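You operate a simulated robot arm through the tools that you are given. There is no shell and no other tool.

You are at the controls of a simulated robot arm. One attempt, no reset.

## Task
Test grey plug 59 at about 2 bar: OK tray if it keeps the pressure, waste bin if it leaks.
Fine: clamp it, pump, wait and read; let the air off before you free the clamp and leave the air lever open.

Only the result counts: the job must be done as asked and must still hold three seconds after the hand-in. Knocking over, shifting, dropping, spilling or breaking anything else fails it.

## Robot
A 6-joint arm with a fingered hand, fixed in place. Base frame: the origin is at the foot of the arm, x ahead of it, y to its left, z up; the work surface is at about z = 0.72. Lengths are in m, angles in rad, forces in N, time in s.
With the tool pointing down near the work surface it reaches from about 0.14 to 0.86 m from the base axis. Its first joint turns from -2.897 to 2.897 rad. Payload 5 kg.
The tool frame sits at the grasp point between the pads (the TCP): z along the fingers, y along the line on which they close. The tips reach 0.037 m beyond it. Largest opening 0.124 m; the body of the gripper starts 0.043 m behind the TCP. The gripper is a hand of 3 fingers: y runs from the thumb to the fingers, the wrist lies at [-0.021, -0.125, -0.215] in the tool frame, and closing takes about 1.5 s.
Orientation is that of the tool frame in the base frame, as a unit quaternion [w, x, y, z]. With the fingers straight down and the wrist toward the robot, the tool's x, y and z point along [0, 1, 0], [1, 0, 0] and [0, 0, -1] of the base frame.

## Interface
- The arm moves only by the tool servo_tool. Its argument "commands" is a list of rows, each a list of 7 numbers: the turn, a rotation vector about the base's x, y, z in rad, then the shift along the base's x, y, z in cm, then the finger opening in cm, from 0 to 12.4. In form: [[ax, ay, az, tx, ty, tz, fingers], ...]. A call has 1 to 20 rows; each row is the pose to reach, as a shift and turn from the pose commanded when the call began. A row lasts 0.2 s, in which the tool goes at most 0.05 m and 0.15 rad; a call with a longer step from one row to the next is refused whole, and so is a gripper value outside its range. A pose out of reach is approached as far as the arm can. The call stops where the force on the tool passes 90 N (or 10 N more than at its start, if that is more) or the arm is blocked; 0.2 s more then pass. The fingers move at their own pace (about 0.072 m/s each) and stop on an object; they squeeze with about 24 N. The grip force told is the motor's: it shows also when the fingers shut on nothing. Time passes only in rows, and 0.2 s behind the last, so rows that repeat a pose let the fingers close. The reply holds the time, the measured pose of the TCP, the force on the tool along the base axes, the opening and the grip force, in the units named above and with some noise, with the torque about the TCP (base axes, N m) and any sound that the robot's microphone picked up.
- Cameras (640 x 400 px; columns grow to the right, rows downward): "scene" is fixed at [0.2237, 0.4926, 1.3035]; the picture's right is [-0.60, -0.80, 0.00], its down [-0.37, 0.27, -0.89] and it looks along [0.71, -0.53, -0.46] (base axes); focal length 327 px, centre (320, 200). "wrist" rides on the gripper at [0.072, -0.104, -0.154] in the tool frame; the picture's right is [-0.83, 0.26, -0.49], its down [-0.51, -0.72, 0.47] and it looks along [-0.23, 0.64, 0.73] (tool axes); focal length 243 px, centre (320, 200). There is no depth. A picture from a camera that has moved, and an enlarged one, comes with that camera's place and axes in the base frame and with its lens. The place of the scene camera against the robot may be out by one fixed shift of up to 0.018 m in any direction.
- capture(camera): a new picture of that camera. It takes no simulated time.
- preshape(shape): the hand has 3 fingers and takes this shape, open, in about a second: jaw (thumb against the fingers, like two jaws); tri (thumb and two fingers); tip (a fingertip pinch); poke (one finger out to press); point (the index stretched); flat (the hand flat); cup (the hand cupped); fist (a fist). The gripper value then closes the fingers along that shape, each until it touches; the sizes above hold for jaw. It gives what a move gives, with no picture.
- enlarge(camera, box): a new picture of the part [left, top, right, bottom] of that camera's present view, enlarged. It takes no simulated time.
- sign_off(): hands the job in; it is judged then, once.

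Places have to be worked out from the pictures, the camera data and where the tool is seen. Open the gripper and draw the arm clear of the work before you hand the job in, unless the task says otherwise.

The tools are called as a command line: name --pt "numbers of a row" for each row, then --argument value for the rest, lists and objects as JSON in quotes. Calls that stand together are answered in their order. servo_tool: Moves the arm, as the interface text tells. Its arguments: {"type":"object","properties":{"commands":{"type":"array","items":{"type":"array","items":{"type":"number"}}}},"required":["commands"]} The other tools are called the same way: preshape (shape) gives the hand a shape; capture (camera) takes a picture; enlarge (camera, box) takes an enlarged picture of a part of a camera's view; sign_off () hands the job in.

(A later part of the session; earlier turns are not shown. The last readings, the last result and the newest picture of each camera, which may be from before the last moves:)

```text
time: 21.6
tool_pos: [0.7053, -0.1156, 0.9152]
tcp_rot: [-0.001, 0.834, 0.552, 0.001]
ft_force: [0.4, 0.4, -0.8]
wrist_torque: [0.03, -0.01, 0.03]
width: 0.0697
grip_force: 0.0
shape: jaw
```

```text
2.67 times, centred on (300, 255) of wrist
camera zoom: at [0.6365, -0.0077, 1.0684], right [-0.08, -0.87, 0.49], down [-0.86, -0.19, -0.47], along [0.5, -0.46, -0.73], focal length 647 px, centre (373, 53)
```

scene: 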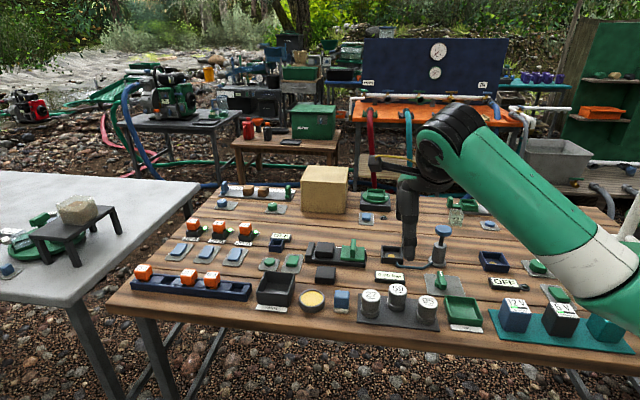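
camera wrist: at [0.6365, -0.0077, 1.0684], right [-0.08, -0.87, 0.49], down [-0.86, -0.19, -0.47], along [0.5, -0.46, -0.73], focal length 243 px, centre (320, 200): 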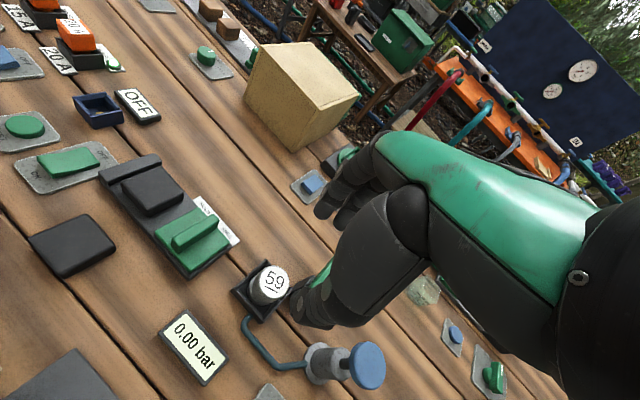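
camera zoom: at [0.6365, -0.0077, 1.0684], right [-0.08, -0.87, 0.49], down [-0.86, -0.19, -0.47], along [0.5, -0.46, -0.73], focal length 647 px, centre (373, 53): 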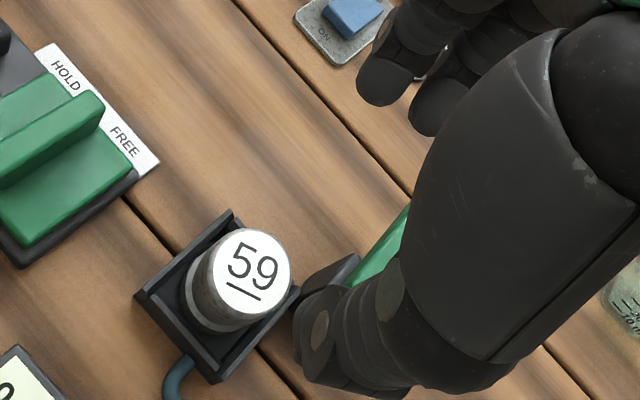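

Plug 59 sits upright in the pocket. Next I move to the far side of the clamp bar with the fingers closed, hand turned to yaw +0.4, staying high, to measure the bar before pushing it round.

servo_tool --pt "0 0 0.1 0 -2 2 5" --pt "0 0 0.2 0 -4.5 2 3" --pt "0 0 0.3 0 -7 2 1" --pt "0 0 0.4 0 -9.5 2 0" --pt "0 0 0.5 0 -12 2 0" --pt "0 0 0.6 0 -14.5 2 0" --pt "0 0 0.7 0 -16 2 0" --pt "0 0 0.8 0 -17.5 2 0" --pt "0 0 0.8 0 -17.5 2 0" --pt "0 0 0.8 0 -17.5 2 0" --pt "0 0 0.8 0 -17.5 2 0"

capture --camera "wrist"

enlarge --camera "scene" --box '[370, 130, 490, 270]'

enlarge --camera "wrist" --box '[40, 120, 340, 340]'

```text
time: 24.0
tool_pos: [0.7023, -0.2916, 0.9372]
tcp_rot: [0.0, 0.552, 0.834, 0.0]
ft_force: [0.7, -0.1, -0.2]
wrist_torque: [0.02, 0.02, 0.03]
width: 0.0001
grip_force: 23.7
shape: jaw
```

```text
taken
camera wrist: at [0.5786, -0.265, 1.0905], right [0.56, -0.66, 0.49], down [-0.47, -0.75, -0.47], along [0.68, 0.04, -0.73], focal length 243 px, centre (320, 200)
```

wrist: 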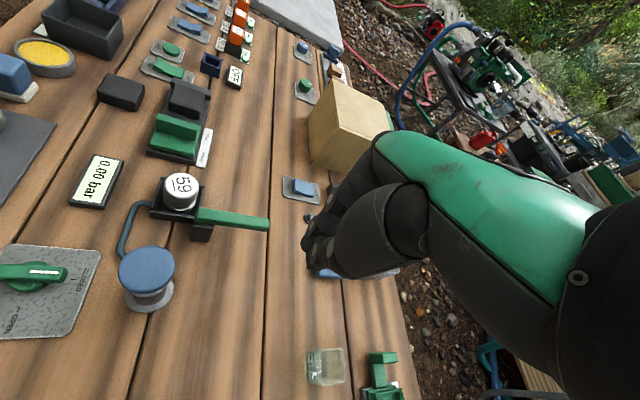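

```text
2.86 times, centred on (430, 200) of scene
camera zoom: at [0.2237, 0.4926, 1.3035], right [-0.6, -0.8, 0.0], down [-0.37, 0.27, -0.89], along [0.71, -0.53, -0.46], focal length 934 px, centre (6, 200)
```

zoom: 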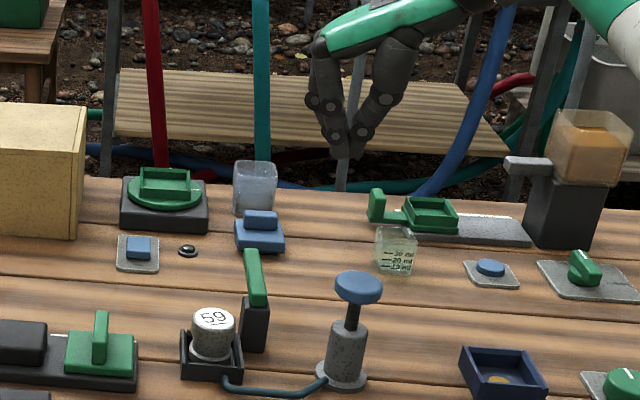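

```text
1.82 times, centred on (190, 230) of wrist
camera zoom: at [0.5786, -0.265, 1.0905], right [0.56, -0.66, 0.49], down [-0.47, -0.75, -0.47], along [0.68, 0.04, -0.73], focal length 441 px, centre (556, 146)
```

zoom: 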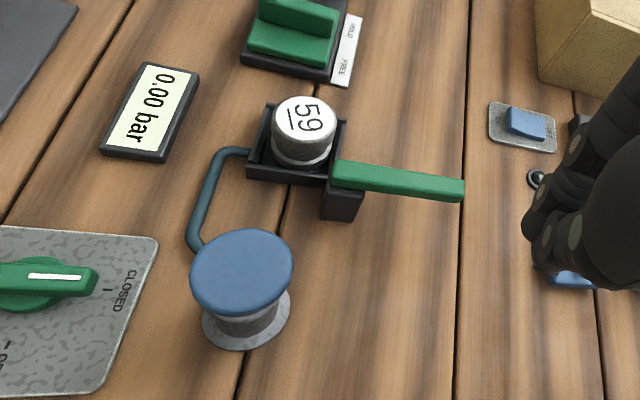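

The bar's top is at z ≈ 0.791, running from (0.690, -0.165) to (0.756, -0.228), with the plug top at about 0.772. I lower the closed fingertips beside the bar on its outer side, down to tip z ≈ 0.774.

servo_tool --pt "0 0 0 0.6 2.3 -4 0" --pt "0 0 0 1.2 4.5 -8 0" --pt "0 0 0 1.2 4.5 -11 0" --pt "0 0 0 1.2 4.5 -12.5 0" --pt "0 0 0 1.2 4.5 -12.5 0"

enlarge --camera "wrist" --box '[80, 100, 400, 340]'

enlarge --camera "scene" --box '[370, 180, 470, 270]'

```text
time: 25.2
tool_pos: [0.715, -0.2447, 0.812]
tcp_rot: [0.001, 0.553, 0.833, -0.001]
ft_force: [-0.9, -0.4, 0.4]
wrist_torque: [0.01, 0.01, -0.01]
width: 0.0001
grip_force: 23.7
shape: jaw
```

```text
1.67 times, centred on (240, 220) of wrist
camera zoom: at [0.5902, -0.2181, 0.9649], right [0.56, -0.66, 0.49], down [-0.47, -0.75, -0.47], along [0.68, 0.04, -0.73], focal length 404 px, centre (453, 167)
```

zoom: 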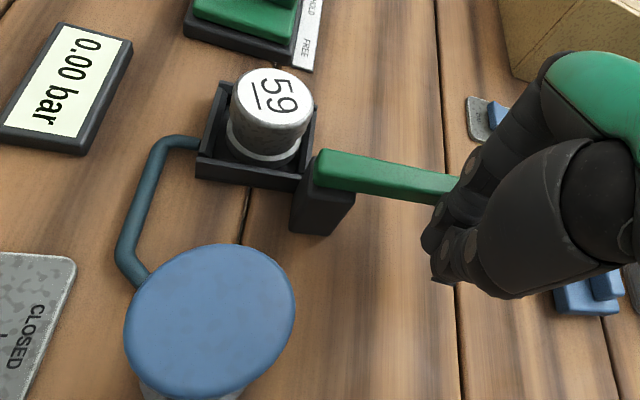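

```text
4.44 times, centred on (420, 225) of scene
camera zoom: at [0.2237, 0.4926, 1.3035], right [-0.6, -0.8, 0.0], down [-0.37, 0.27, -0.89], along [0.71, -0.53, -0.46], focal length 1453 px, centre (-124, 89)
```

zoom: 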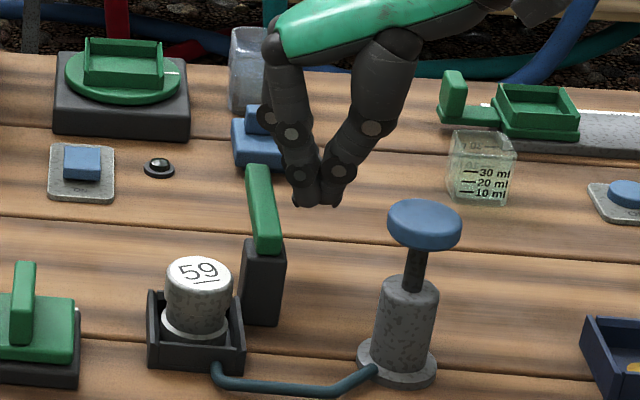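

The fingertips are at bar height beside it. I push slowly along the arc so that the bar turns counter-clockwise, stopping partway to check.

servo_tool --pt "0 0 0 0.5 0.5 0 0" --pt "0 0 0 0.9 0.9 0 0" --pt "0 0 0 1.6 1.2 0 0" --pt "0 0 0 2.2 1.5 0 0" --pt "0 0 0 2.8 1.9 0 0" --pt "0 0 0 3.3 2.4 0 0" --pt "0 0 0 4.1 3.3 0 0" --pt "0 0 0 4.1 3.3 0 0"

enlarge --camera "wrist" --box '[80, 100, 400, 340]'

enlarge --camera "scene" --box '[370, 180, 470, 270]'

```text
time: 27.0
tool_pos: [0.7581, -0.2127, 0.8119]
tcp_rot: [0.0, 0.553, 0.833, 0.0]
ft_force: [-0.3, 0.7, -0.4]
wrist_torque: [0.01, 0.04, 0.02]
width: 0.0
grip_force: 24.0
shape: jaw
```

```text
1.67 times, centred on (240, 220) of wrist
camera zoom: at [0.6331, -0.1863, 0.9646], right [0.56, -0.66, 0.49], down [-0.47, -0.75, -0.47], along [0.68, 0.04, -0.73], focal length 404 px, centre (453, 167)
```

zoom: 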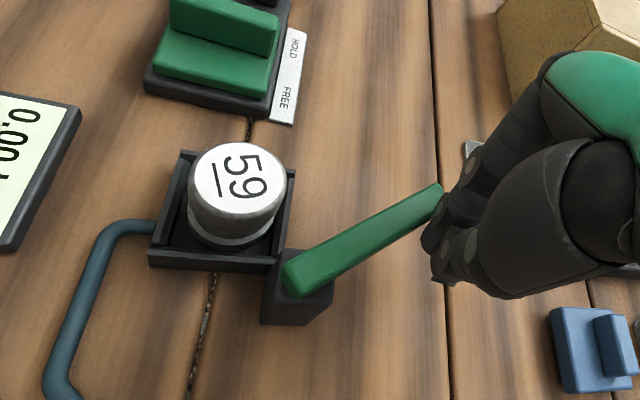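

```text
4.44 times, centred on (420, 225) of scene
camera zoom: at [0.2237, 0.4926, 1.3035], right [-0.6, -0.8, 0.0], down [-0.37, 0.27, -0.89], along [0.71, -0.53, -0.46], focal length 1453 px, centre (-124, 89)
```

zoom: 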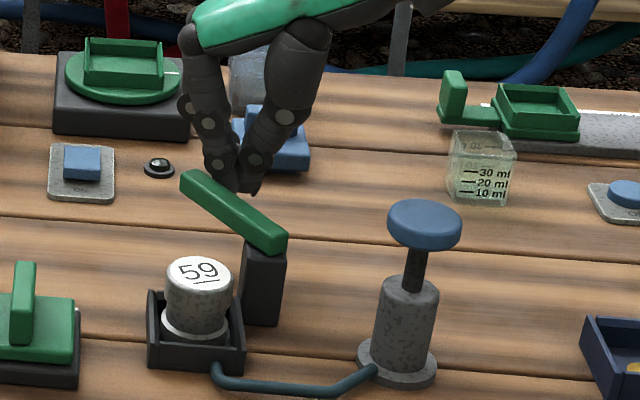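

The bar swings freely counter-clockwise about the post (now at about -8°). I go on along the arc, raising the tips slightly toward the end to stay above the plug top.

servo_tool --pt "0 0 0 0.2 0.6 0 0" --pt "0 0 0 0.4 1.2 0 0" --pt "0 0 0 0.6 1.8 0 0" --pt "0 0 0 0.8 2.4 0 0" --pt "0 0 0 0.9 3.0 0.2 0" --pt "0 0 0 1.0 3.6 0.4 0" --pt "0 0 0 1.0 4.2 0.5 0" --pt "0 0 0 1.0 4.8 0.6 0" --pt "0 0 0 0.9 5.4 0.7 0" --pt "0 0 0 0.9 5.4 0.7 0"

enlarge --camera "wrist" --box '[80, 130, 400, 370]'

enlarge --camera "scene" --box '[370, 180, 470, 270]'

```text
time: 29.2
tool_pos: [0.7669, -0.1574, 0.818]
tcp_rot: [0.0, 0.553, 0.833, -0.001]
ft_force: [-0.5, 0.3, -0.1]
wrist_torque: [0.03, 0.0, -0.01]
width: 0.0002
grip_force: 24.1
shape: jaw
```

```text
1.67 times, centred on (240, 250) of wrist
camera zoom: at [0.6418, -0.1318, 0.9715], right [0.56, -0.66, 0.49], down [-0.47, -0.75, -0.47], along [0.68, 0.04, -0.73], focal length 404 px, centre (453, 117)
```

zoom: 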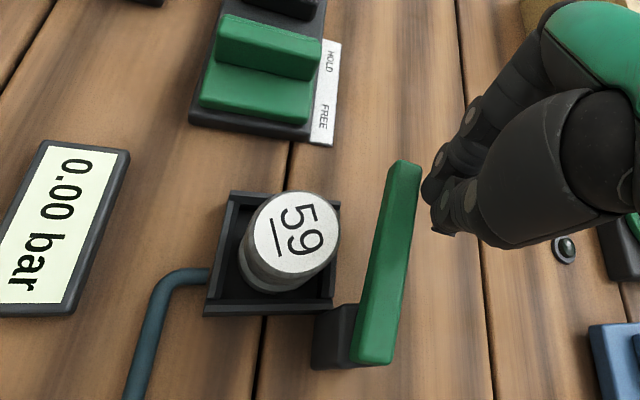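

```text
4.44 times, centred on (420, 225) of scene
camera zoom: at [0.2237, 0.4926, 1.3035], right [-0.6, -0.8, 0.0], down [-0.37, 0.27, -0.89], along [0.71, -0.53, -0.46], focal length 1453 px, centre (-124, 89)
```

zoom: 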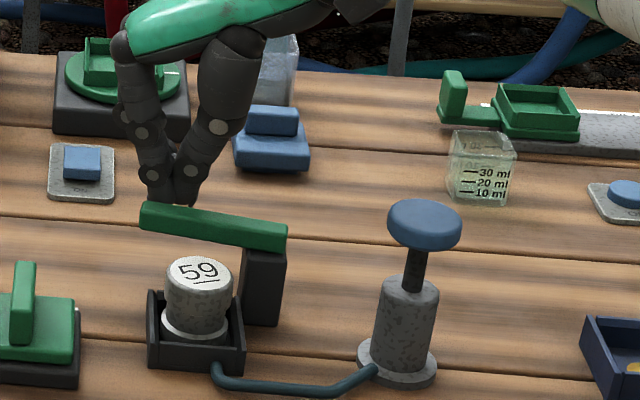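

The bar is at about 35° now. I continue the arc to about 78° and check before the last bit over the plug.

servo_tool --pt "0 0 0 0 0.6 0.1 0" --pt "0 0 0 -0.1 1.2 0.2 0" --pt "0 0 0 -0.3 1.8 0.2 0" --pt "0 0 0 -0.6 2.3 0.2 0" --pt "0 0 0 -0.9 2.8 0.2 0" --pt "0 0 0 -1.25 3.4 0.2 0" --pt "0 0 0 -1.6 3.9 0.2 0" --pt "0 0 0 -2.1 4.4 0.2 0" --pt "0 0 0 -2.4 4.7 0.2 0" --pt "0 0 0 -2.4 4.7 0.2 0"

enlarge --camera "wrist" --box '[80, 130, 400, 370]'

enlarge --camera "scene" --box '[370, 180, 470, 270]'

```text
time: 31.4
tool_pos: [0.7414, -0.1098, 0.8218]
tcp_rot: [0.0, 0.553, 0.833, 0.0]
ft_force: [0.4, -0.7, -0.5]
wrist_torque: [-0.02, 0.0, 0.03]
width: 0.0
grip_force: 24.2
shape: jaw
```

```text
1.67 times, centred on (240, 250) of wrist
camera zoom: at [0.6163, -0.0838, 0.9743], right [0.56, -0.66, 0.49], down [-0.47, -0.75, -0.47], along [0.68, 0.04, -0.73], focal length 404 px, centre (453, 117)
```

zoom: 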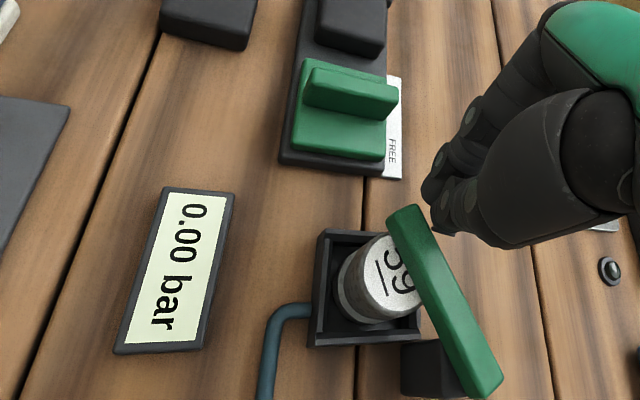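

```text
4.44 times, centred on (420, 225) of scene
camera zoom: at [0.2237, 0.4926, 1.3035], right [-0.6, -0.8, 0.0], down [-0.37, 0.27, -0.89], along [0.71, -0.53, -0.46], focal length 1453 px, centre (-124, 89)
```

zoom: 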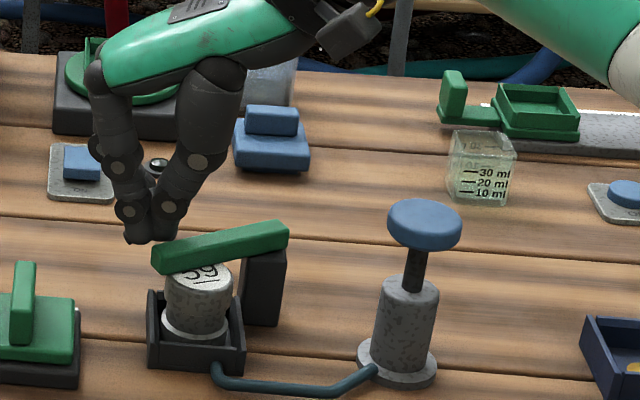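

The bar is at about 70° and already partly over the plug. I push it the last 15–20° in small steps.

servo_tool --pt "0 0 0 -0.4 0.3 0 0" --pt "0 0 0 -0.8 0.5 0 0" --pt "0 0 0 -1.2 0.6 0 0" --pt "0 0 0 -1.6 0.7 0 0" --pt "0 0 0 -1.9 0.8 0 0" --pt "0 0 0 -1.9 0.8 0 0"

enlarge --camera "wrist" --box '[80, 130, 400, 370]'

enlarge --camera "scene" --box '[370, 180, 470, 270]'

```text
time: 32.8
tool_pos: [0.7247, -0.1045, 0.8219]
tcp_rot: [0.001, 0.553, 0.833, 0.0]
ft_force: [13.5, -3.1, 6.5]
wrist_torque: [-0.1, -0.37, 0.09]
width: 0.0002
grip_force: 23.8
shape: jaw
```

```text
1.67 times, centred on (240, 250) of wrist
camera zoom: at [0.5985, -0.0775, 0.975], right [0.56, -0.66, 0.49], down [-0.47, -0.75, -0.47], along [0.68, 0.04, -0.73], focal length 404 px, centre (453, 117)
```

zoom: 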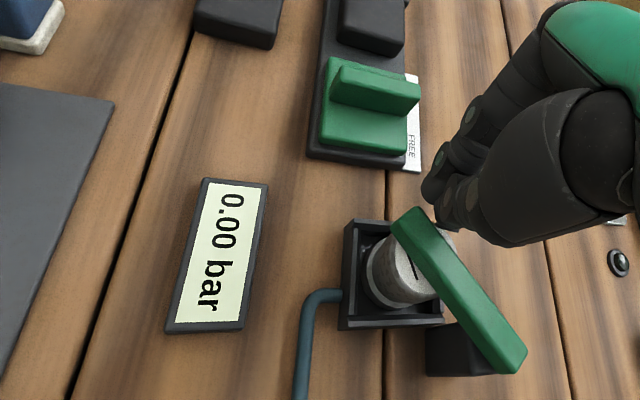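

```text
4.44 times, centred on (420, 225) of scene
camera zoom: at [0.2237, 0.4926, 1.3035], right [-0.6, -0.8, 0.0], down [-0.37, 0.27, -0.89], along [0.71, -0.53, -0.46], focal length 1453 px, centre (-124, 89)
```

zoom: 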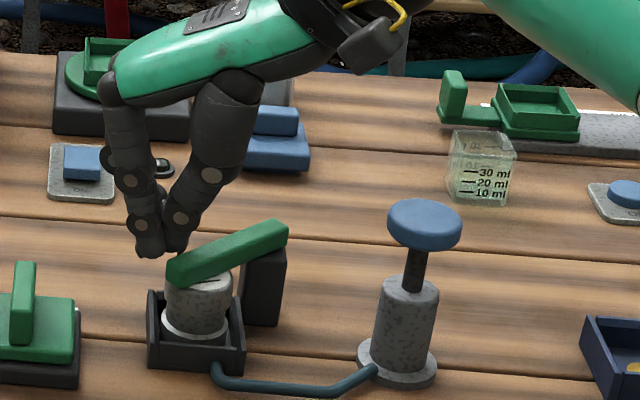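

A resistance of about 14 N appeared with the bar at roughly 82°, across the plug. I push a few millimetres more to see whether it is the end stop.

servo_tool --pt "0 0 0 -0.2 0 0 0" --pt "0 0 0 -0.4 0 0 0" --pt "0 0 0 -0.4 0 0 0"

enlarge --camera "wrist" --box '[80, 130, 400, 370]'

enlarge --camera "scene" --box '[370, 180, 470, 270]'

```text
time: 33.6
tool_pos: [0.7208, -0.1041, 0.8216]
tcp_rot: [0.003, 0.553, 0.833, 0.0]
ft_force: [20.4, -4.9, 15.6]
wrist_torque: [-0.2, -0.49, 0.12]
width: 0.0
grip_force: 24.3
shape: jaw
```

```text
1.67 times, centred on (240, 250) of wrist
camera zoom: at [0.5944, -0.0774, 0.9741], right [0.56, -0.66, 0.5], down [-0.47, -0.75, -0.47], along [0.68, 0.03, -0.73], focal length 404 px, centre (453, 117)
```

zoom: 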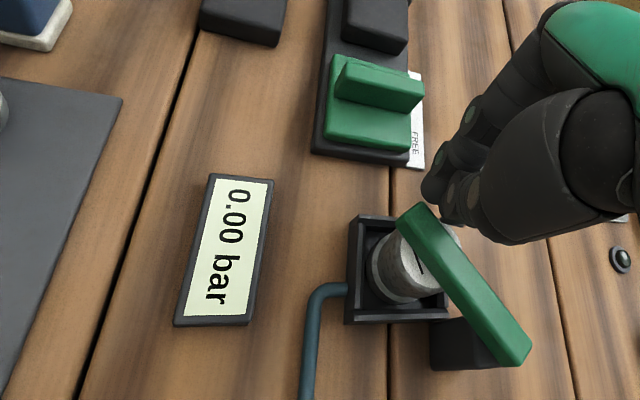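

```text
4.44 times, centred on (420, 225) of scene
camera zoom: at [0.2237, 0.4926, 1.3035], right [-0.6, -0.8, 0.0], down [-0.37, 0.27, -0.89], along [0.71, -0.53, -0.46], focal length 1453 px, centre (-124, 89)
```

zoom: 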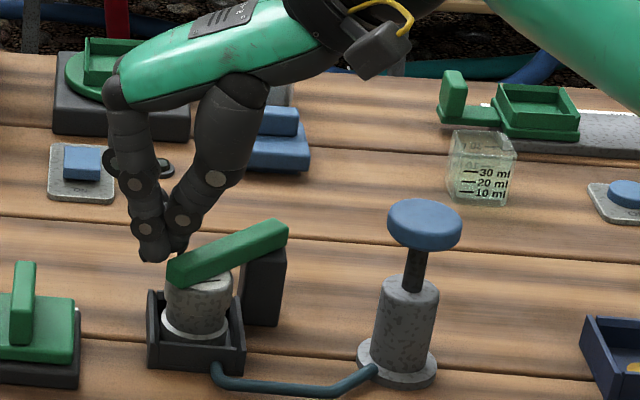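

The bar did not move further, so it is at its stop, lying across the plug. I back off and rise to look at it from above.

servo_tool --pt "0 0 0 1 0.5 0 0" --pt "0 0 0 3 1 1 0" --pt "0 0 0 5 1 4 0" --pt "0 0 0 6 -2 8 0" --pt "0 0 0 5 -6 10 0" --pt "0 0 0 3 -10 11 0" --pt "0 0 0 1 -14 11 0" --pt "0 0 0 -1 -17 11 0" --pt "0 0 0 -1 -17 11 0"

capture --camera "wrist"

enlarge --camera "wrist" --box '[40, 120, 340, 340]'

enlarge --camera "scene" --box '[370, 190, 450, 270]'

```text
refused: row 4 steps farther than a row can; nothing moved
```

```text
taken
camera wrist: at [0.5944, -0.0774, 0.9741], right [0.56, -0.66, 0.5], down [-0.47, -0.75, -0.47], along [0.68, 0.03, -0.73], focal length 243 px, centre (320, 200)
```

wrist: 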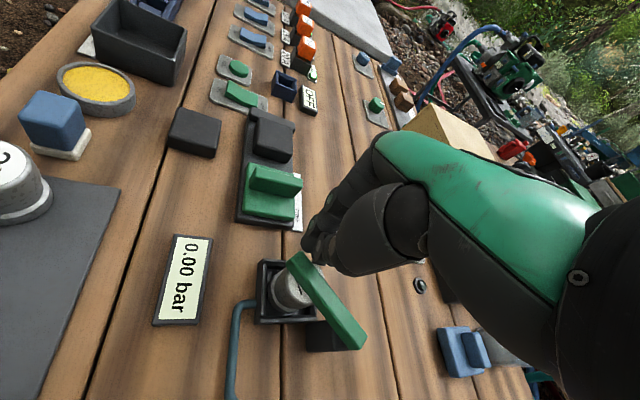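

```text
1.82 times, centred on (190, 230) of wrist
camera zoom: at [0.5944, -0.0774, 0.9741], right [0.56, -0.66, 0.5], down [-0.47, -0.75, -0.47], along [0.68, 0.03, -0.73], focal length 441 px, centre (556, 146)
```

zoom: 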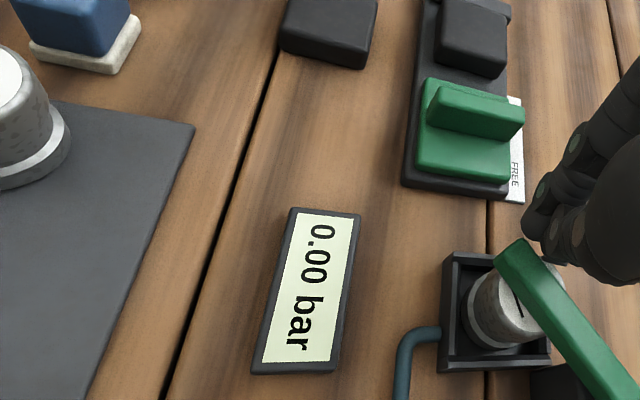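

```text
5.00 times, centred on (410, 230) of scene
camera zoom: at [0.2237, 0.4926, 1.3035], right [-0.6, -0.8, 0.0], down [-0.37, 0.27, -0.89], along [0.71, -0.53, -0.46], focal length 1635 px, centre (-130, 50)
```

zoom: 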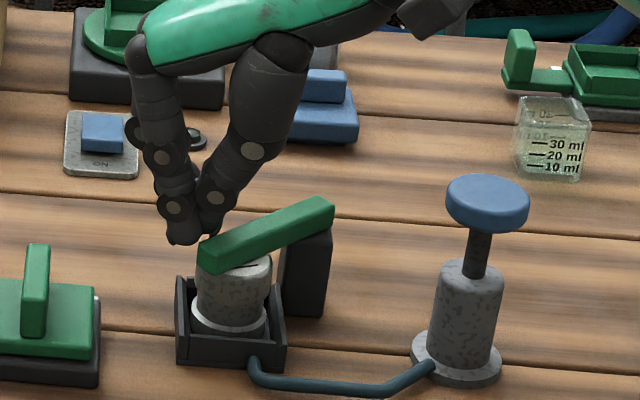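

The step was too long; I retract with smaller rows, first away from the bar and up, then around to the viewpoint.

servo_tool --pt "0 0 0 1 0.5 0 0" --pt "0 0 0 3 1 1 0" --pt "0 0 0 5 1 4 0" --pt "0 0 0 5 0 8 0" --pt "0 0 0 5 -3 11 0" --pt "0 0 0 4 -7 11 0" --pt "0 0 0 2 -11 11 0" --pt "0 0 0 0 -15 11 0" --pt "0 0 0 -1 -18 11 0" --pt "0 0 0 -1 -18 11 0"

capture --camera "wrist"

enlarge --camera "wrist" --box '[40, 120, 340, 340]'

enlarge --camera "scene" --box '[370, 190, 450, 270]'

```text
time: 35.8
tool_pos: [0.7072, -0.2853, 0.9299]
tcp_rot: [0.0, 0.552, 0.834, 0.001]
ft_force: [0.1, 0.2, -0.4]
wrist_torque: [0.02, 0.02, -0.01]
width: 0.0
grip_force: 24.3
shape: jaw
```

```text
taken
camera wrist: at [0.5812, -0.2595, 1.0842], right [0.56, -0.66, 0.49], down [-0.47, -0.75, -0.47], along [0.68, 0.04, -0.73], focal length 243 px, centre (320, 200)
```

wrist: 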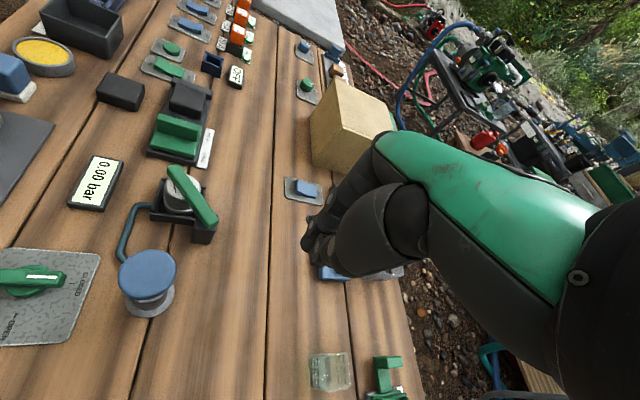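

```text
1.82 times, centred on (190, 230) of wrist
camera zoom: at [0.5812, -0.2595, 1.0842], right [0.56, -0.66, 0.49], down [-0.47, -0.75, -0.47], along [0.68, 0.04, -0.73], focal length 441 px, centre (556, 146)
```

zoom: 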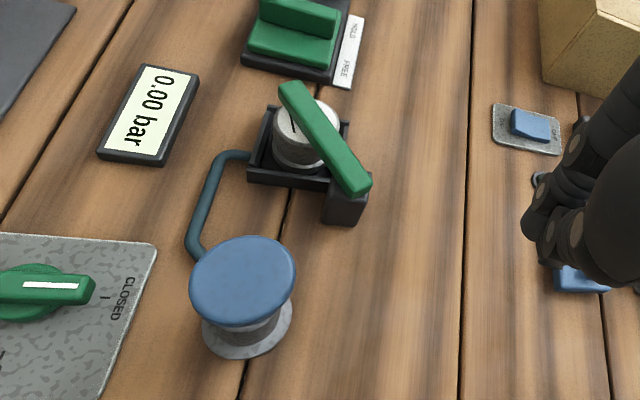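

```text
5.00 times, centred on (410, 230) of scene
camera zoom: at [0.2237, 0.4926, 1.3035], right [-0.6, -0.8, 0.0], down [-0.37, 0.27, -0.89], along [0.71, -0.53, -0.46], focal length 1635 px, centre (-130, 50)
```

zoom: 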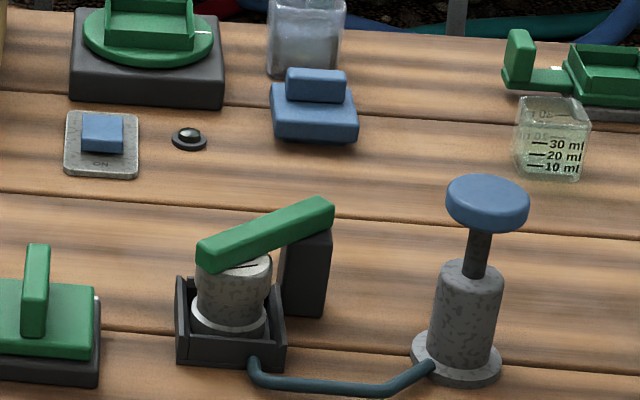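

The bar now lies centred over plug 59 at about 83°, held at its stop. Next the pump: knob top at (0.610, -0.202, 0.833). I move the closed fingertips above the knob with yaw 0.

servo_tool --pt "0 0 -0.08 -1.9 1.6 0 0" --pt "0 0 -0.16 -3.8 3.2 0 0" --pt "0 0 -0.24 -5.7 4.9 0 0" --pt "0 0 -0.32 -7.6 6.5 0 0" --pt "0 0 -0.4 -9.7 8.3 0 0" --pt "0 0 -0.4 -9.7 8.3 -3 0" --pt "0 0 -0.4 -9.7 8.3 -4 0" --pt "0 0 -0.4 -9.7 8.3 -4 0"

capture --camera "wrist"

capture --camera "scene"

enlarge --camera "scene" --box '[380, 190, 480, 290]'

```text
time: 37.6
tool_pos: [0.6138, -0.1997, 0.8894]
tcp_rot: [0.0, 0.707, 0.707, 0.0]
ft_force: [0.2, 0.4, -1.3]
wrist_torque: [0.02, 0.01, 0.0]
width: 0.0
grip_force: 24.1
shape: jaw
```

```text
taken
camera wrist: at [0.5082, -0.1268, 1.0431], right [0.26, -0.83, 0.49], down [-0.72, -0.51, -0.47], along [0.64, -0.23, -0.73], focal length 243 px, centre (320, 200)
```

wrist: 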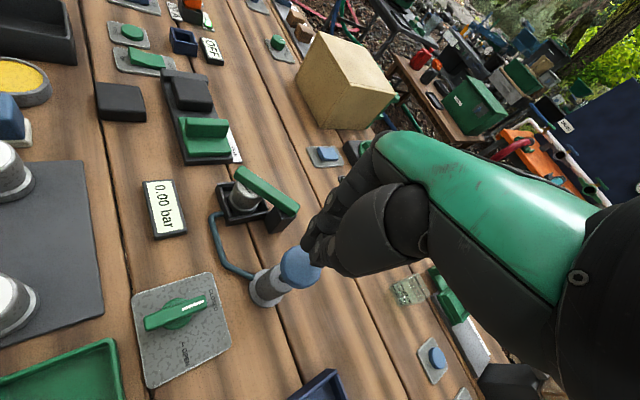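

```text
taken
```

scene: 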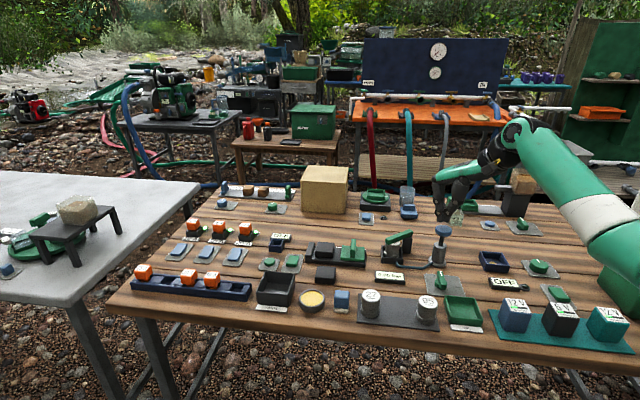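

```text
4.00 times, centred on (430, 240) of scene
camera zoom: at [0.2237, 0.4926, 1.3035], right [-0.6, -0.8, 0.0], down [-0.37, 0.27, -0.89], along [0.71, -0.53, -0.46], focal length 1308 px, centre (-120, 40)
```

zoom: 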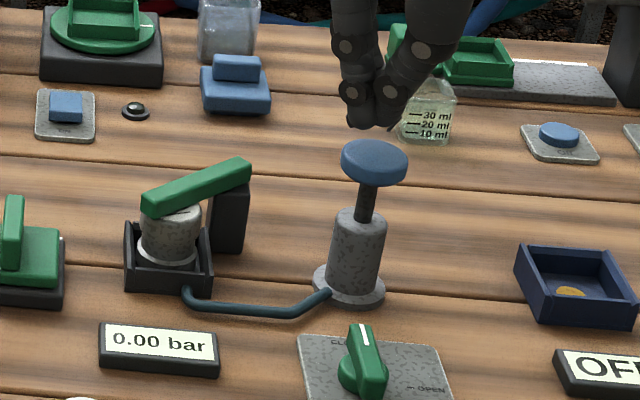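

The fingertips are centred above the knob, and the gauge reads 0.00 bar. I press the knob down slowly.

servo_tool --pt "0 0 0 -0.3 -0.2 -1 0" --pt "0 0 0 -0.3 -0.2 -1.7 0" --pt "0 0 0 -0.3 -0.2 -2.3 0" --pt "0 0 0 -0.3 -0.2 -2.9 0" --pt "0 0 0 -0.3 -0.2 -3.4 0" --pt "0 0 0 -0.3 -0.2 -3.4 0"

enlarge --camera "scene" --box '[380, 190, 480, 290]'

enlarge --camera "wrist" --box '[100, 150, 340, 380]'

```text
time: 39.0
tool_pos: [0.6096, -0.2019, 0.8562]
tcp_rot: [0.0, 0.707, 0.707, -0.001]
ft_force: [0.2, -0.3, 2.6]
wrist_torque: [-0.04, 0.01, 0.0]
width: 0.0
grip_force: 24.6
shape: jaw
```

```text
4.00 times, centred on (430, 240) of scene
camera zoom: at [0.2237, 0.4926, 1.3035], right [-0.6, -0.8, 0.0], down [-0.37, 0.27, -0.89], along [0.71, -0.53, -0.46], focal length 1308 px, centre (-120, 40)
```

zoom: 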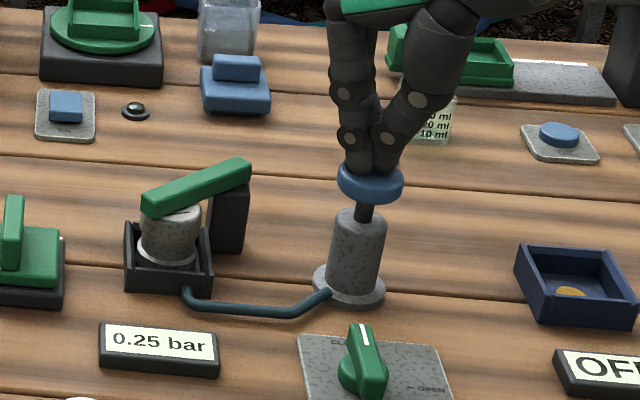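

```text
1.74 times, centred on (220, 265) of wrist
camera zoom: at [0.5049, -0.1289, 1.0096], right [0.26, -0.83, 0.49], down [-0.72, -0.51, -0.47], along [0.64, -0.23, -0.73], focal length 422 px, centre (494, 87)
```

zoom: 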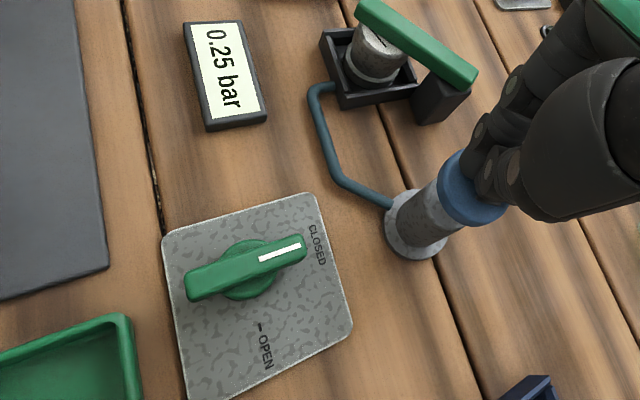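

The gauge already shows 0.25 bar at partial stroke, with low force. I press on toward the end of the stroke.

servo_tool --pt "0 0 0 0 0 -0.5 0" --pt "0 0 0 0 0 -1.0 0" --pt "0 0 0 0 0 -1.3 0" --pt "0 0 0 0 0 -1.3 0"

enlarge --camera "scene" --box '[380, 190, 480, 290]'

```text
time: 40.0
tool_pos: [0.6102, -0.202, 0.8441]
tcp_rot: [0.0, 0.707, 0.707, 0.0]
ft_force: [1.7, 1.7, 5.1]
wrist_torque: [0.05, -0.05, 0.01]
width: 0.0001
grip_force: 24.0
shape: jaw
heard: click
```

```text
4.00 times, centred on (430, 240) of scene
camera zoom: at [0.2237, 0.4926, 1.3035], right [-0.6, -0.8, 0.0], down [-0.37, 0.27, -0.89], along [0.71, -0.53, -0.46], focal length 1308 px, centre (-120, 40)
```

zoom: 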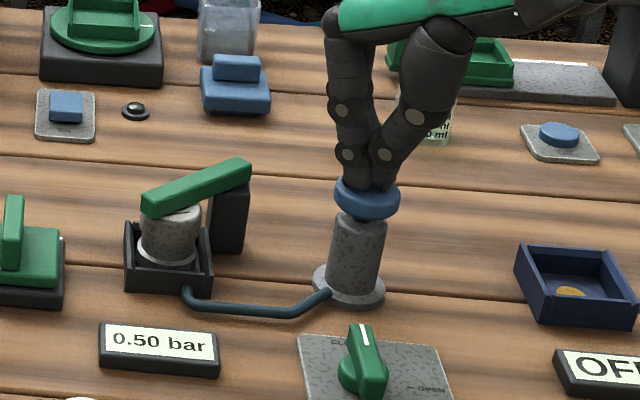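

A click was heard and the gauge reads 0.50 bar, with the knob near its bottom. I go back up to see whether the knob springs back and the pressure stays.

servo_tool --pt "0 0 0 0 0 1 0" --pt "0 0 0 0 0 2 0" --pt "0 0 0 0 0 3 0" --pt "0 0 0 0 0 3.6 0" --pt "0 0 0 0 0 3.6 0"

enlarge --camera "scene" --box '[380, 190, 480, 290]'

```text
time: 41.2
tool_pos: [0.6096, -0.2007, 0.88]
tcp_rot: [0.0, 0.707, 0.707, 0.0]
ft_force: [-0.5, 0.1, -0.4]
wrist_torque: [-0.01, 0.01, -0.02]
width: 0.0001
grip_force: 23.4
shape: jaw
```

```text
4.00 times, centred on (430, 240) of scene
camera zoom: at [0.2237, 0.4926, 1.3035], right [-0.6, -0.8, 0.0], down [-0.37, 0.27, -0.89], along [0.71, -0.53, -0.46], focal length 1308 px, centre (-120, 40)
```

zoom: 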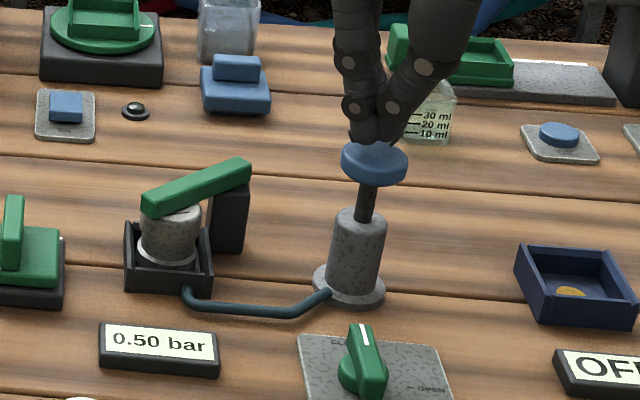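

The knob springs back and the gauge keeps 0.50 bar, so a full stroke gives 0.5 bar. I make the second stroke the same way.

servo_tool --pt "0 0 0 0 0 -1 0" --pt "0 0 0 0 0 -2 0" --pt "0 0 0 0 0 -3 0" --pt "0 0 0 0 0 -3.6 0" --pt "0 0 0 0 0 -3.6 0" --pt "0 0 0 0 0 -3 0" --pt "0 0 0 0 0 -2 0" --pt "0 0 0 0 0 -1 0" --pt "0 0 0 0 0 0 0" --pt "0 0 0 0 0 0 0"

enlarge --camera "scene" --box '[380, 190, 480, 290]'

```text
time: 43.4
tool_pos: [0.6095, -0.2011, 0.8786]
tcp_rot: [0.0, 0.707, 0.708, 0.0]
ft_force: [0.8, 0.5, -0.6]
wrist_torque: [-0.03, 0.01, 0.0]
width: 0.0
grip_force: 24.2
shape: jaw
heard: click
```

```text
4.00 times, centred on (430, 240) of scene
camera zoom: at [0.2237, 0.4926, 1.3035], right [-0.6, -0.8, 0.0], down [-0.37, 0.27, -0.89], along [0.71, -0.53, -0.46], focal length 1308 px, centre (-120, 40)
```

zoom: 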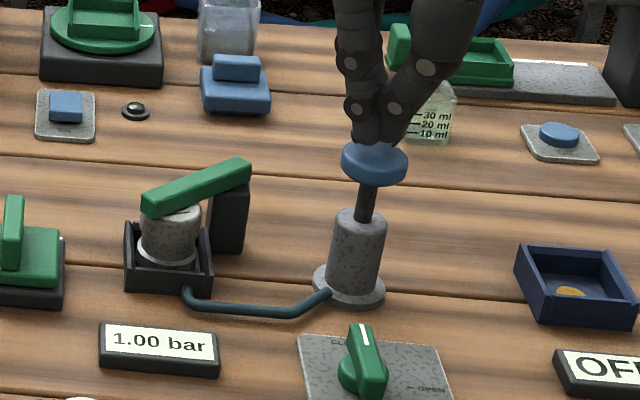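

The gauge reads 1.00 bar. Third stroke.

servo_tool --pt "0 0 0 0 0 -1 0" --pt "0 0 0 0 0 -2 0" --pt "0 0 0 0 0 -3 0" --pt "0 0 0 0 0 -3.6 0" --pt "0 0 0 0 0 -3.6 0" --pt "0 0 0 0 0 -3 0" --pt "0 0 0 0 0 -2 0" --pt "0 0 0 0 0 -1 0" --pt "0 0 0 0 0 0 0" --pt "0 0 0 0 0 0 0"

enlarge --camera "scene" --box '[380, 190, 480, 290]'

```text
time: 45.6
tool_pos: [0.6087, -0.2012, 0.8797]
tcp_rot: [0.0, 0.707, 0.707, 0.001]
ft_force: [0.8, -0.6, 0.1]
wrist_torque: [-0.04, -0.01, -0.02]
width: 0.0
grip_force: 24.5
shape: jaw
heard: click
```

```text
4.00 times, centred on (430, 240) of scene
camera zoom: at [0.2237, 0.4926, 1.3035], right [-0.6, -0.8, 0.0], down [-0.37, 0.27, -0.89], along [0.71, -0.53, -0.46], focal length 1308 px, centre (-120, 40)
```

zoom: 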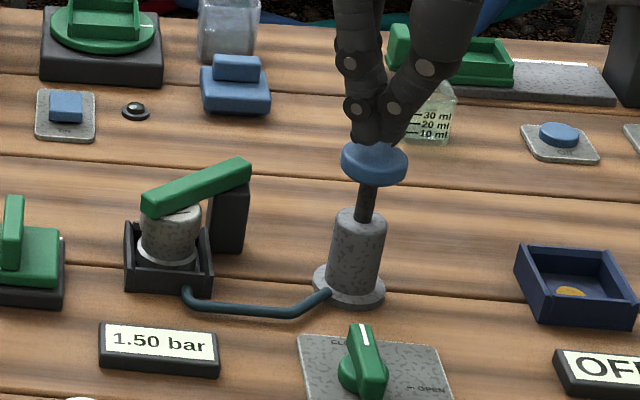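

The gauge reads 1.50 bar. Fourth stroke to reach about 2 bar.

servo_tool --pt "0 0 0 0 0 -1 0" --pt "0 0 0 0 0 -2 0" --pt "0 0 0 0 0 -3 0" --pt "0 0 0 0 0 -3.6 0" --pt "0 0 0 0 0 -3.6 0" --pt "0 0 0 0 0 -3 0" --pt "0 0 0 0 0 -2 0" --pt "0 0 0 0 0 -1 0" --pt "0 0 0 0 0 0 0" --pt "0 0 0 0 0 0 0"

enlarge --camera "scene" --box '[380, 190, 480, 290]'

```text
time: 47.8
tool_pos: [0.6095, -0.2025, 0.8784]
tcp_rot: [0.0, 0.707, 0.707, 0.0]
ft_force: [-0.6, -0.2, 0.8]
wrist_torque: [0.03, -0.01, 0.01]
width: 0.0002
grip_force: 23.9
shape: jaw
heard: click
```

```text
4.00 times, centred on (430, 240) of scene
camera zoom: at [0.2237, 0.4926, 1.3035], right [-0.6, -0.8, 0.0], down [-0.37, 0.27, -0.89], along [0.71, -0.53, -0.46], focal length 1308 px, centre (-120, 40)
```

zoom: 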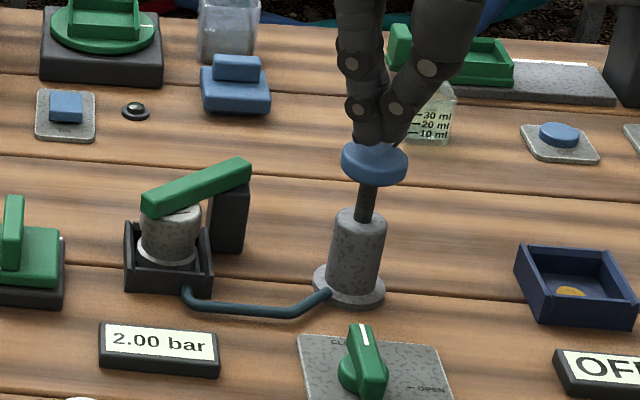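

2.00 bar reached. I lift slightly clear of the knob and wait 4 s, then read.

servo_tool --pt "0 0 0 0 0 1.5 0" --pt "0 0 0 0 0 1.5 0" --pt "0 0 0 0 0 1.5 0" --pt "0 0 0 0 0 1.5 0" --pt "0 0 0 0 0 1.5 0" --pt "0 0 0 0 0 1.5 0" --pt "0 0 0 0 0 1.5 0" --pt "0 0 0 0 0 1.5 0" --pt "0 0 0 0 0 1.5 0" --pt "0 0 0 0 0 1.5 0" --pt "0 0 0 0 0 1.5 0" --pt "0 0 0 0 0 1.5 0" --pt "0 0 0 0 0 1.5 0" --pt "0 0 0 0 0 1.5 0" --pt "0 0 0 0 0 1.5 0" --pt "0 0 0 0 0 1.5 0" --pt "0 0 0 0 0 1.5 0" --pt "0 0 0 0 0 1.5 0" --pt "0 0 0 0 0 1.5 0" --pt "0 0 0 0 0 1.5 0"

enlarge --camera "scene" --box '[380, 190, 480, 290]'

```text
time: 52.0
tool_pos: [0.6088, -0.2032, 0.8956]
tcp_rot: [0.0, 0.707, 0.707, 0.0]
ft_force: [-0.2, -0.9, -0.1]
wrist_torque: [-0.02, -0.01, 0.04]
width: 0.0
grip_force: 23.7
shape: jaw
```

```text
4.00 times, centred on (430, 240) of scene
camera zoom: at [0.2237, 0.4926, 1.3035], right [-0.6, -0.8, 0.0], down [-0.37, 0.27, -0.89], along [0.71, -0.53, -0.46], focal length 1308 px, centre (-120, 40)
```

zoom: 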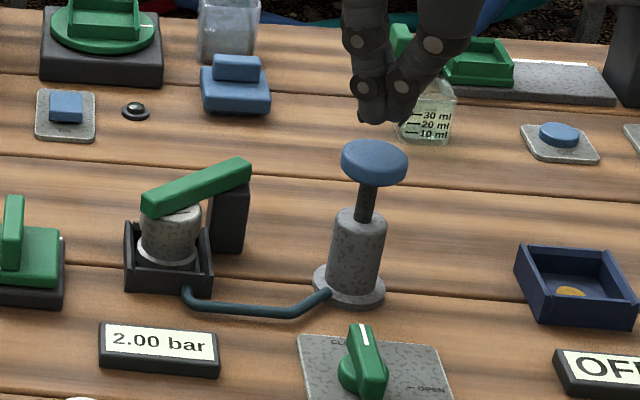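

Still 2.00 bar after about 4 s. A slow leak may need longer, so I wait on and read again.

servo_tool --pt "0 0 0 0 0 0 0" --pt "0 0 0 0 0 0 0" --pt "0 0 0 0 0 0 0" --pt "0 0 0 0 0 0 0" --pt "0 0 0 0 0 0 0" --pt "0 0 0 0 0 0 0" --pt "0 0 0 0 0 0 0" --pt "0 0 0 0 0 0 0" --pt "0 0 0 0 0 0 0" --pt "0 0 0 0 0 0 0" --pt "0 0 0 0 0 0 0" --pt "0 0 0 0 0 0 0" --pt "0 0 0 0 0 0 0" --pt "0 0 0 0 0 0 0" --pt "0 0 0 0 0 0 0" --pt "0 0 0 0 0 0 0" --pt "0 0 0 0 0 0 0" --pt "0 0 0 0 0 0 0" --pt "0 0 0 0 0 0 0" --pt "0 0 0 0 0 0 0"

enlarge --camera "scene" --box '[380, 190, 480, 290]'

```text
time: 56.2
tool_pos: [0.6085, -0.2036, 0.8954]
tcp_rot: [0.0, 0.707, 0.708, 0.0]
ft_force: [0.4, 0.4, -0.5]
wrist_torque: [-0.01, -0.04, 0.02]
width: 0.0
grip_force: 23.9
shape: jaw
```

```text
4.00 times, centred on (430, 240) of scene
camera zoom: at [0.2237, 0.4926, 1.3035], right [-0.6, -0.8, 0.0], down [-0.37, 0.27, -0.89], along [0.71, -0.53, -0.46], focal length 1308 px, centre (-120, 40)
```

zoom: 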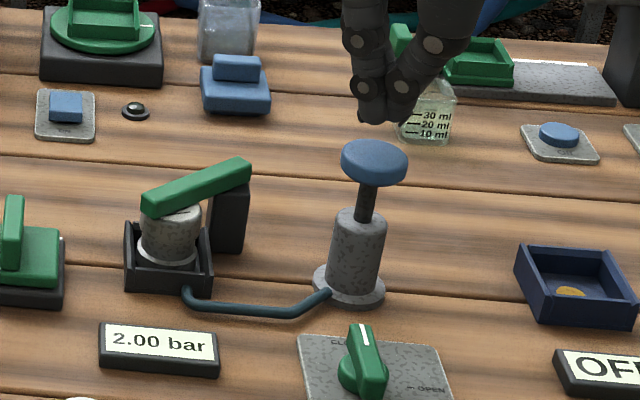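

The gauge still reads 2.00 bar after 8 s. I go to the air lever (centre about (0.543, -0.1225), top ≈ 0.757), turning the hand to yaw +45° so the fingers can take it from both sides, and I keep watching the gauge.

servo_tool --pt "0 0 0 0 0 3 0" --pt "0 0 0.1 -0.8 1 4 2" --pt "0 0 0.2 -1.6 2 4 4" --pt "0 0 0.3 -2.5 3 4 5" --pt "0 0 0.4 -3.3 4 4 5" --pt "0 0 0.5 -4.1 5 4 5" --pt "0 0 0.6 -4.9 6 4 5" --pt "0 0 0.7 -5.7 7 3 5" --pt "0 0 0.785 -6.5 8.1 1 5" --pt "0 0 0.785 -6.5 8.1 -2 5" --pt "0 0 0.785 -6.5 8.1 -4 5" --pt "0 0 0.785 -6.5 8.1 -4 5"

capture --camera "wrist"

enlarge --camera "wrist" --box '[160, 130, 420, 370]'

enlarge --camera "scene" --box '[380, 210, 500, 330]'

```text
time: 58.8
tool_pos: [0.5454, -0.1207, 0.855]
tcp_rot: [-0.001, 0.383, 0.924, 0.0]
ft_force: [1.0, 0.2, 0.1]
wrist_torque: [0.02, 0.0, -0.01]
width: 0.0494
grip_force: 0.0
shape: jaw
```

```text
taken
camera wrist: at [0.4195, -0.1429, 1.0077], right [0.77, -0.4, 0.49], down [-0.15, -0.87, -0.47], along [0.62, 0.29, -0.73], focal length 243 px, centre (320, 200)
```

wrist: 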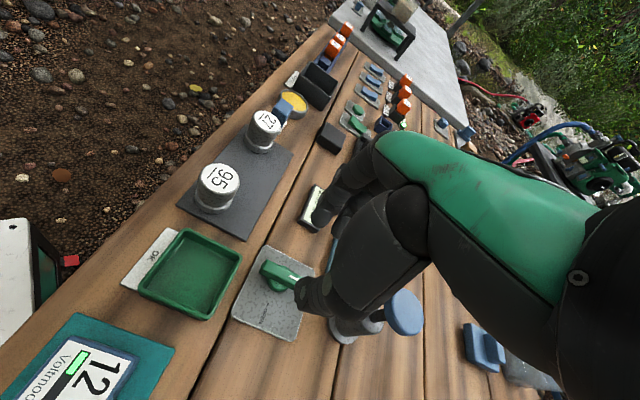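

```text
1.67 times, centred on (290, 250) of wrist
camera zoom: at [0.4195, -0.1429, 1.0077], right [0.77, -0.4, 0.49], down [-0.15, -0.87, -0.47], along [0.62, 0.29, -0.73], focal length 404 px, centre (370, 117)
```

zoom: 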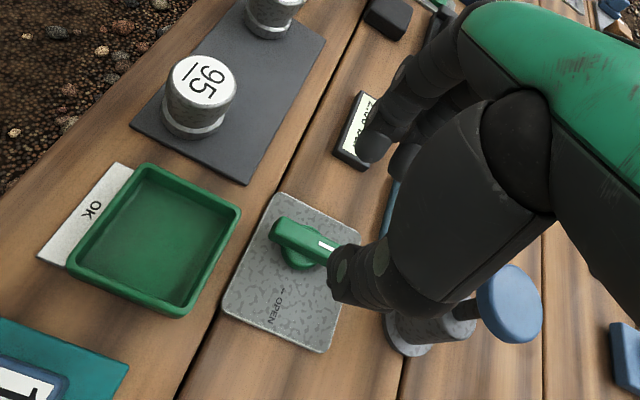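

```text
3.33 times, centred on (440, 270) of scene
camera zoom: at [0.2237, 0.4926, 1.3035], right [-0.6, -0.8, 0.0], down [-0.37, 0.27, -0.89], along [0.71, -0.53, -0.46], focal length 1090 px, centre (-80, -33)
```

zoom: 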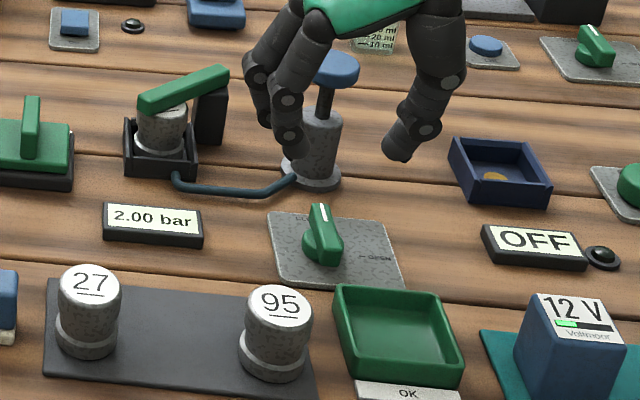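

The gauge still reads 2.00 bar after 11 s, so plug 59 holds. The lever's measured position is confirmed; I descend over it with 5 cm opening to TCP z ≈ 0.783, and check contact.

servo_tool --pt "0 0 0 -0.1 -0.1 -2.5 5" --pt "0 0 0 -0.1 -0.1 -5 5" --pt "0 0 0 -0.1 -0.1 -6.3 5" --pt "0 0 0 -0.1 -0.1 -7.2 5" --pt "0 0 0 -0.1 -0.1 -7.2 5"

enlarge --camera "wrist" --box '[160, 130, 420, 370]'

enlarge --camera "scene" --box '[380, 220, 490, 320]'

```text
time: 60.0
tool_pos: [0.5447, -0.1221, 0.7833]
tcp_rot: [0.0, 0.382, 0.924, 0.001]
ft_force: [0.1, 0.9, -0.6]
wrist_torque: [-0.02, -0.04, -0.01]
width: 0.0495
grip_force: 0.1
shape: jaw
```

```text
1.67 times, centred on (290, 250) of wrist
camera zoom: at [0.419, -0.1451, 0.9359], right [0.77, -0.4, 0.49], down [-0.15, -0.87, -0.47], along [0.62, 0.29, -0.73], focal length 404 px, centre (370, 117)
```

zoom: 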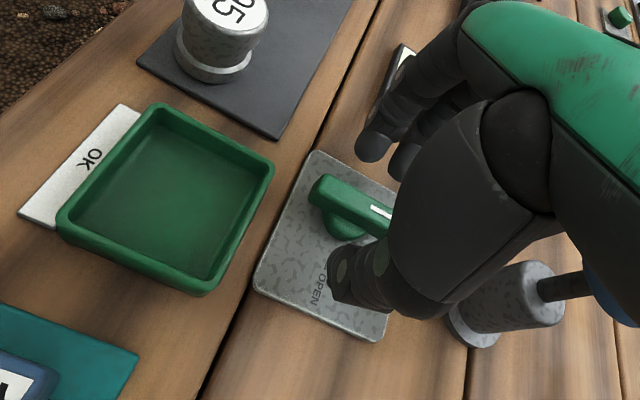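

```text
4.00 times, centred on (435, 270) of scene
camera zoom: at [0.2237, 0.4926, 1.3035], right [-0.6, -0.8, 0.0], down [-0.37, 0.27, -0.89], along [0.71, -0.53, -0.46], focal length 1308 px, centre (-140, -80)
```

zoom: 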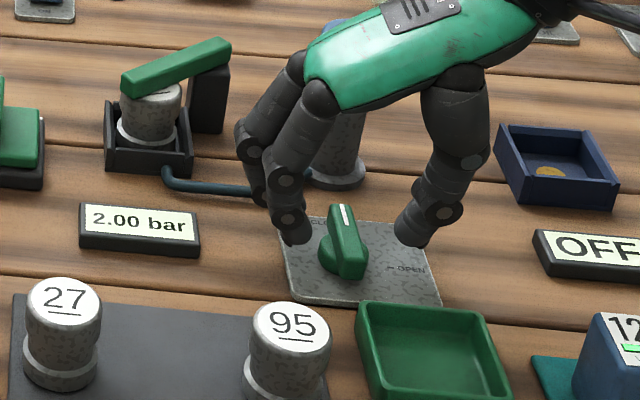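

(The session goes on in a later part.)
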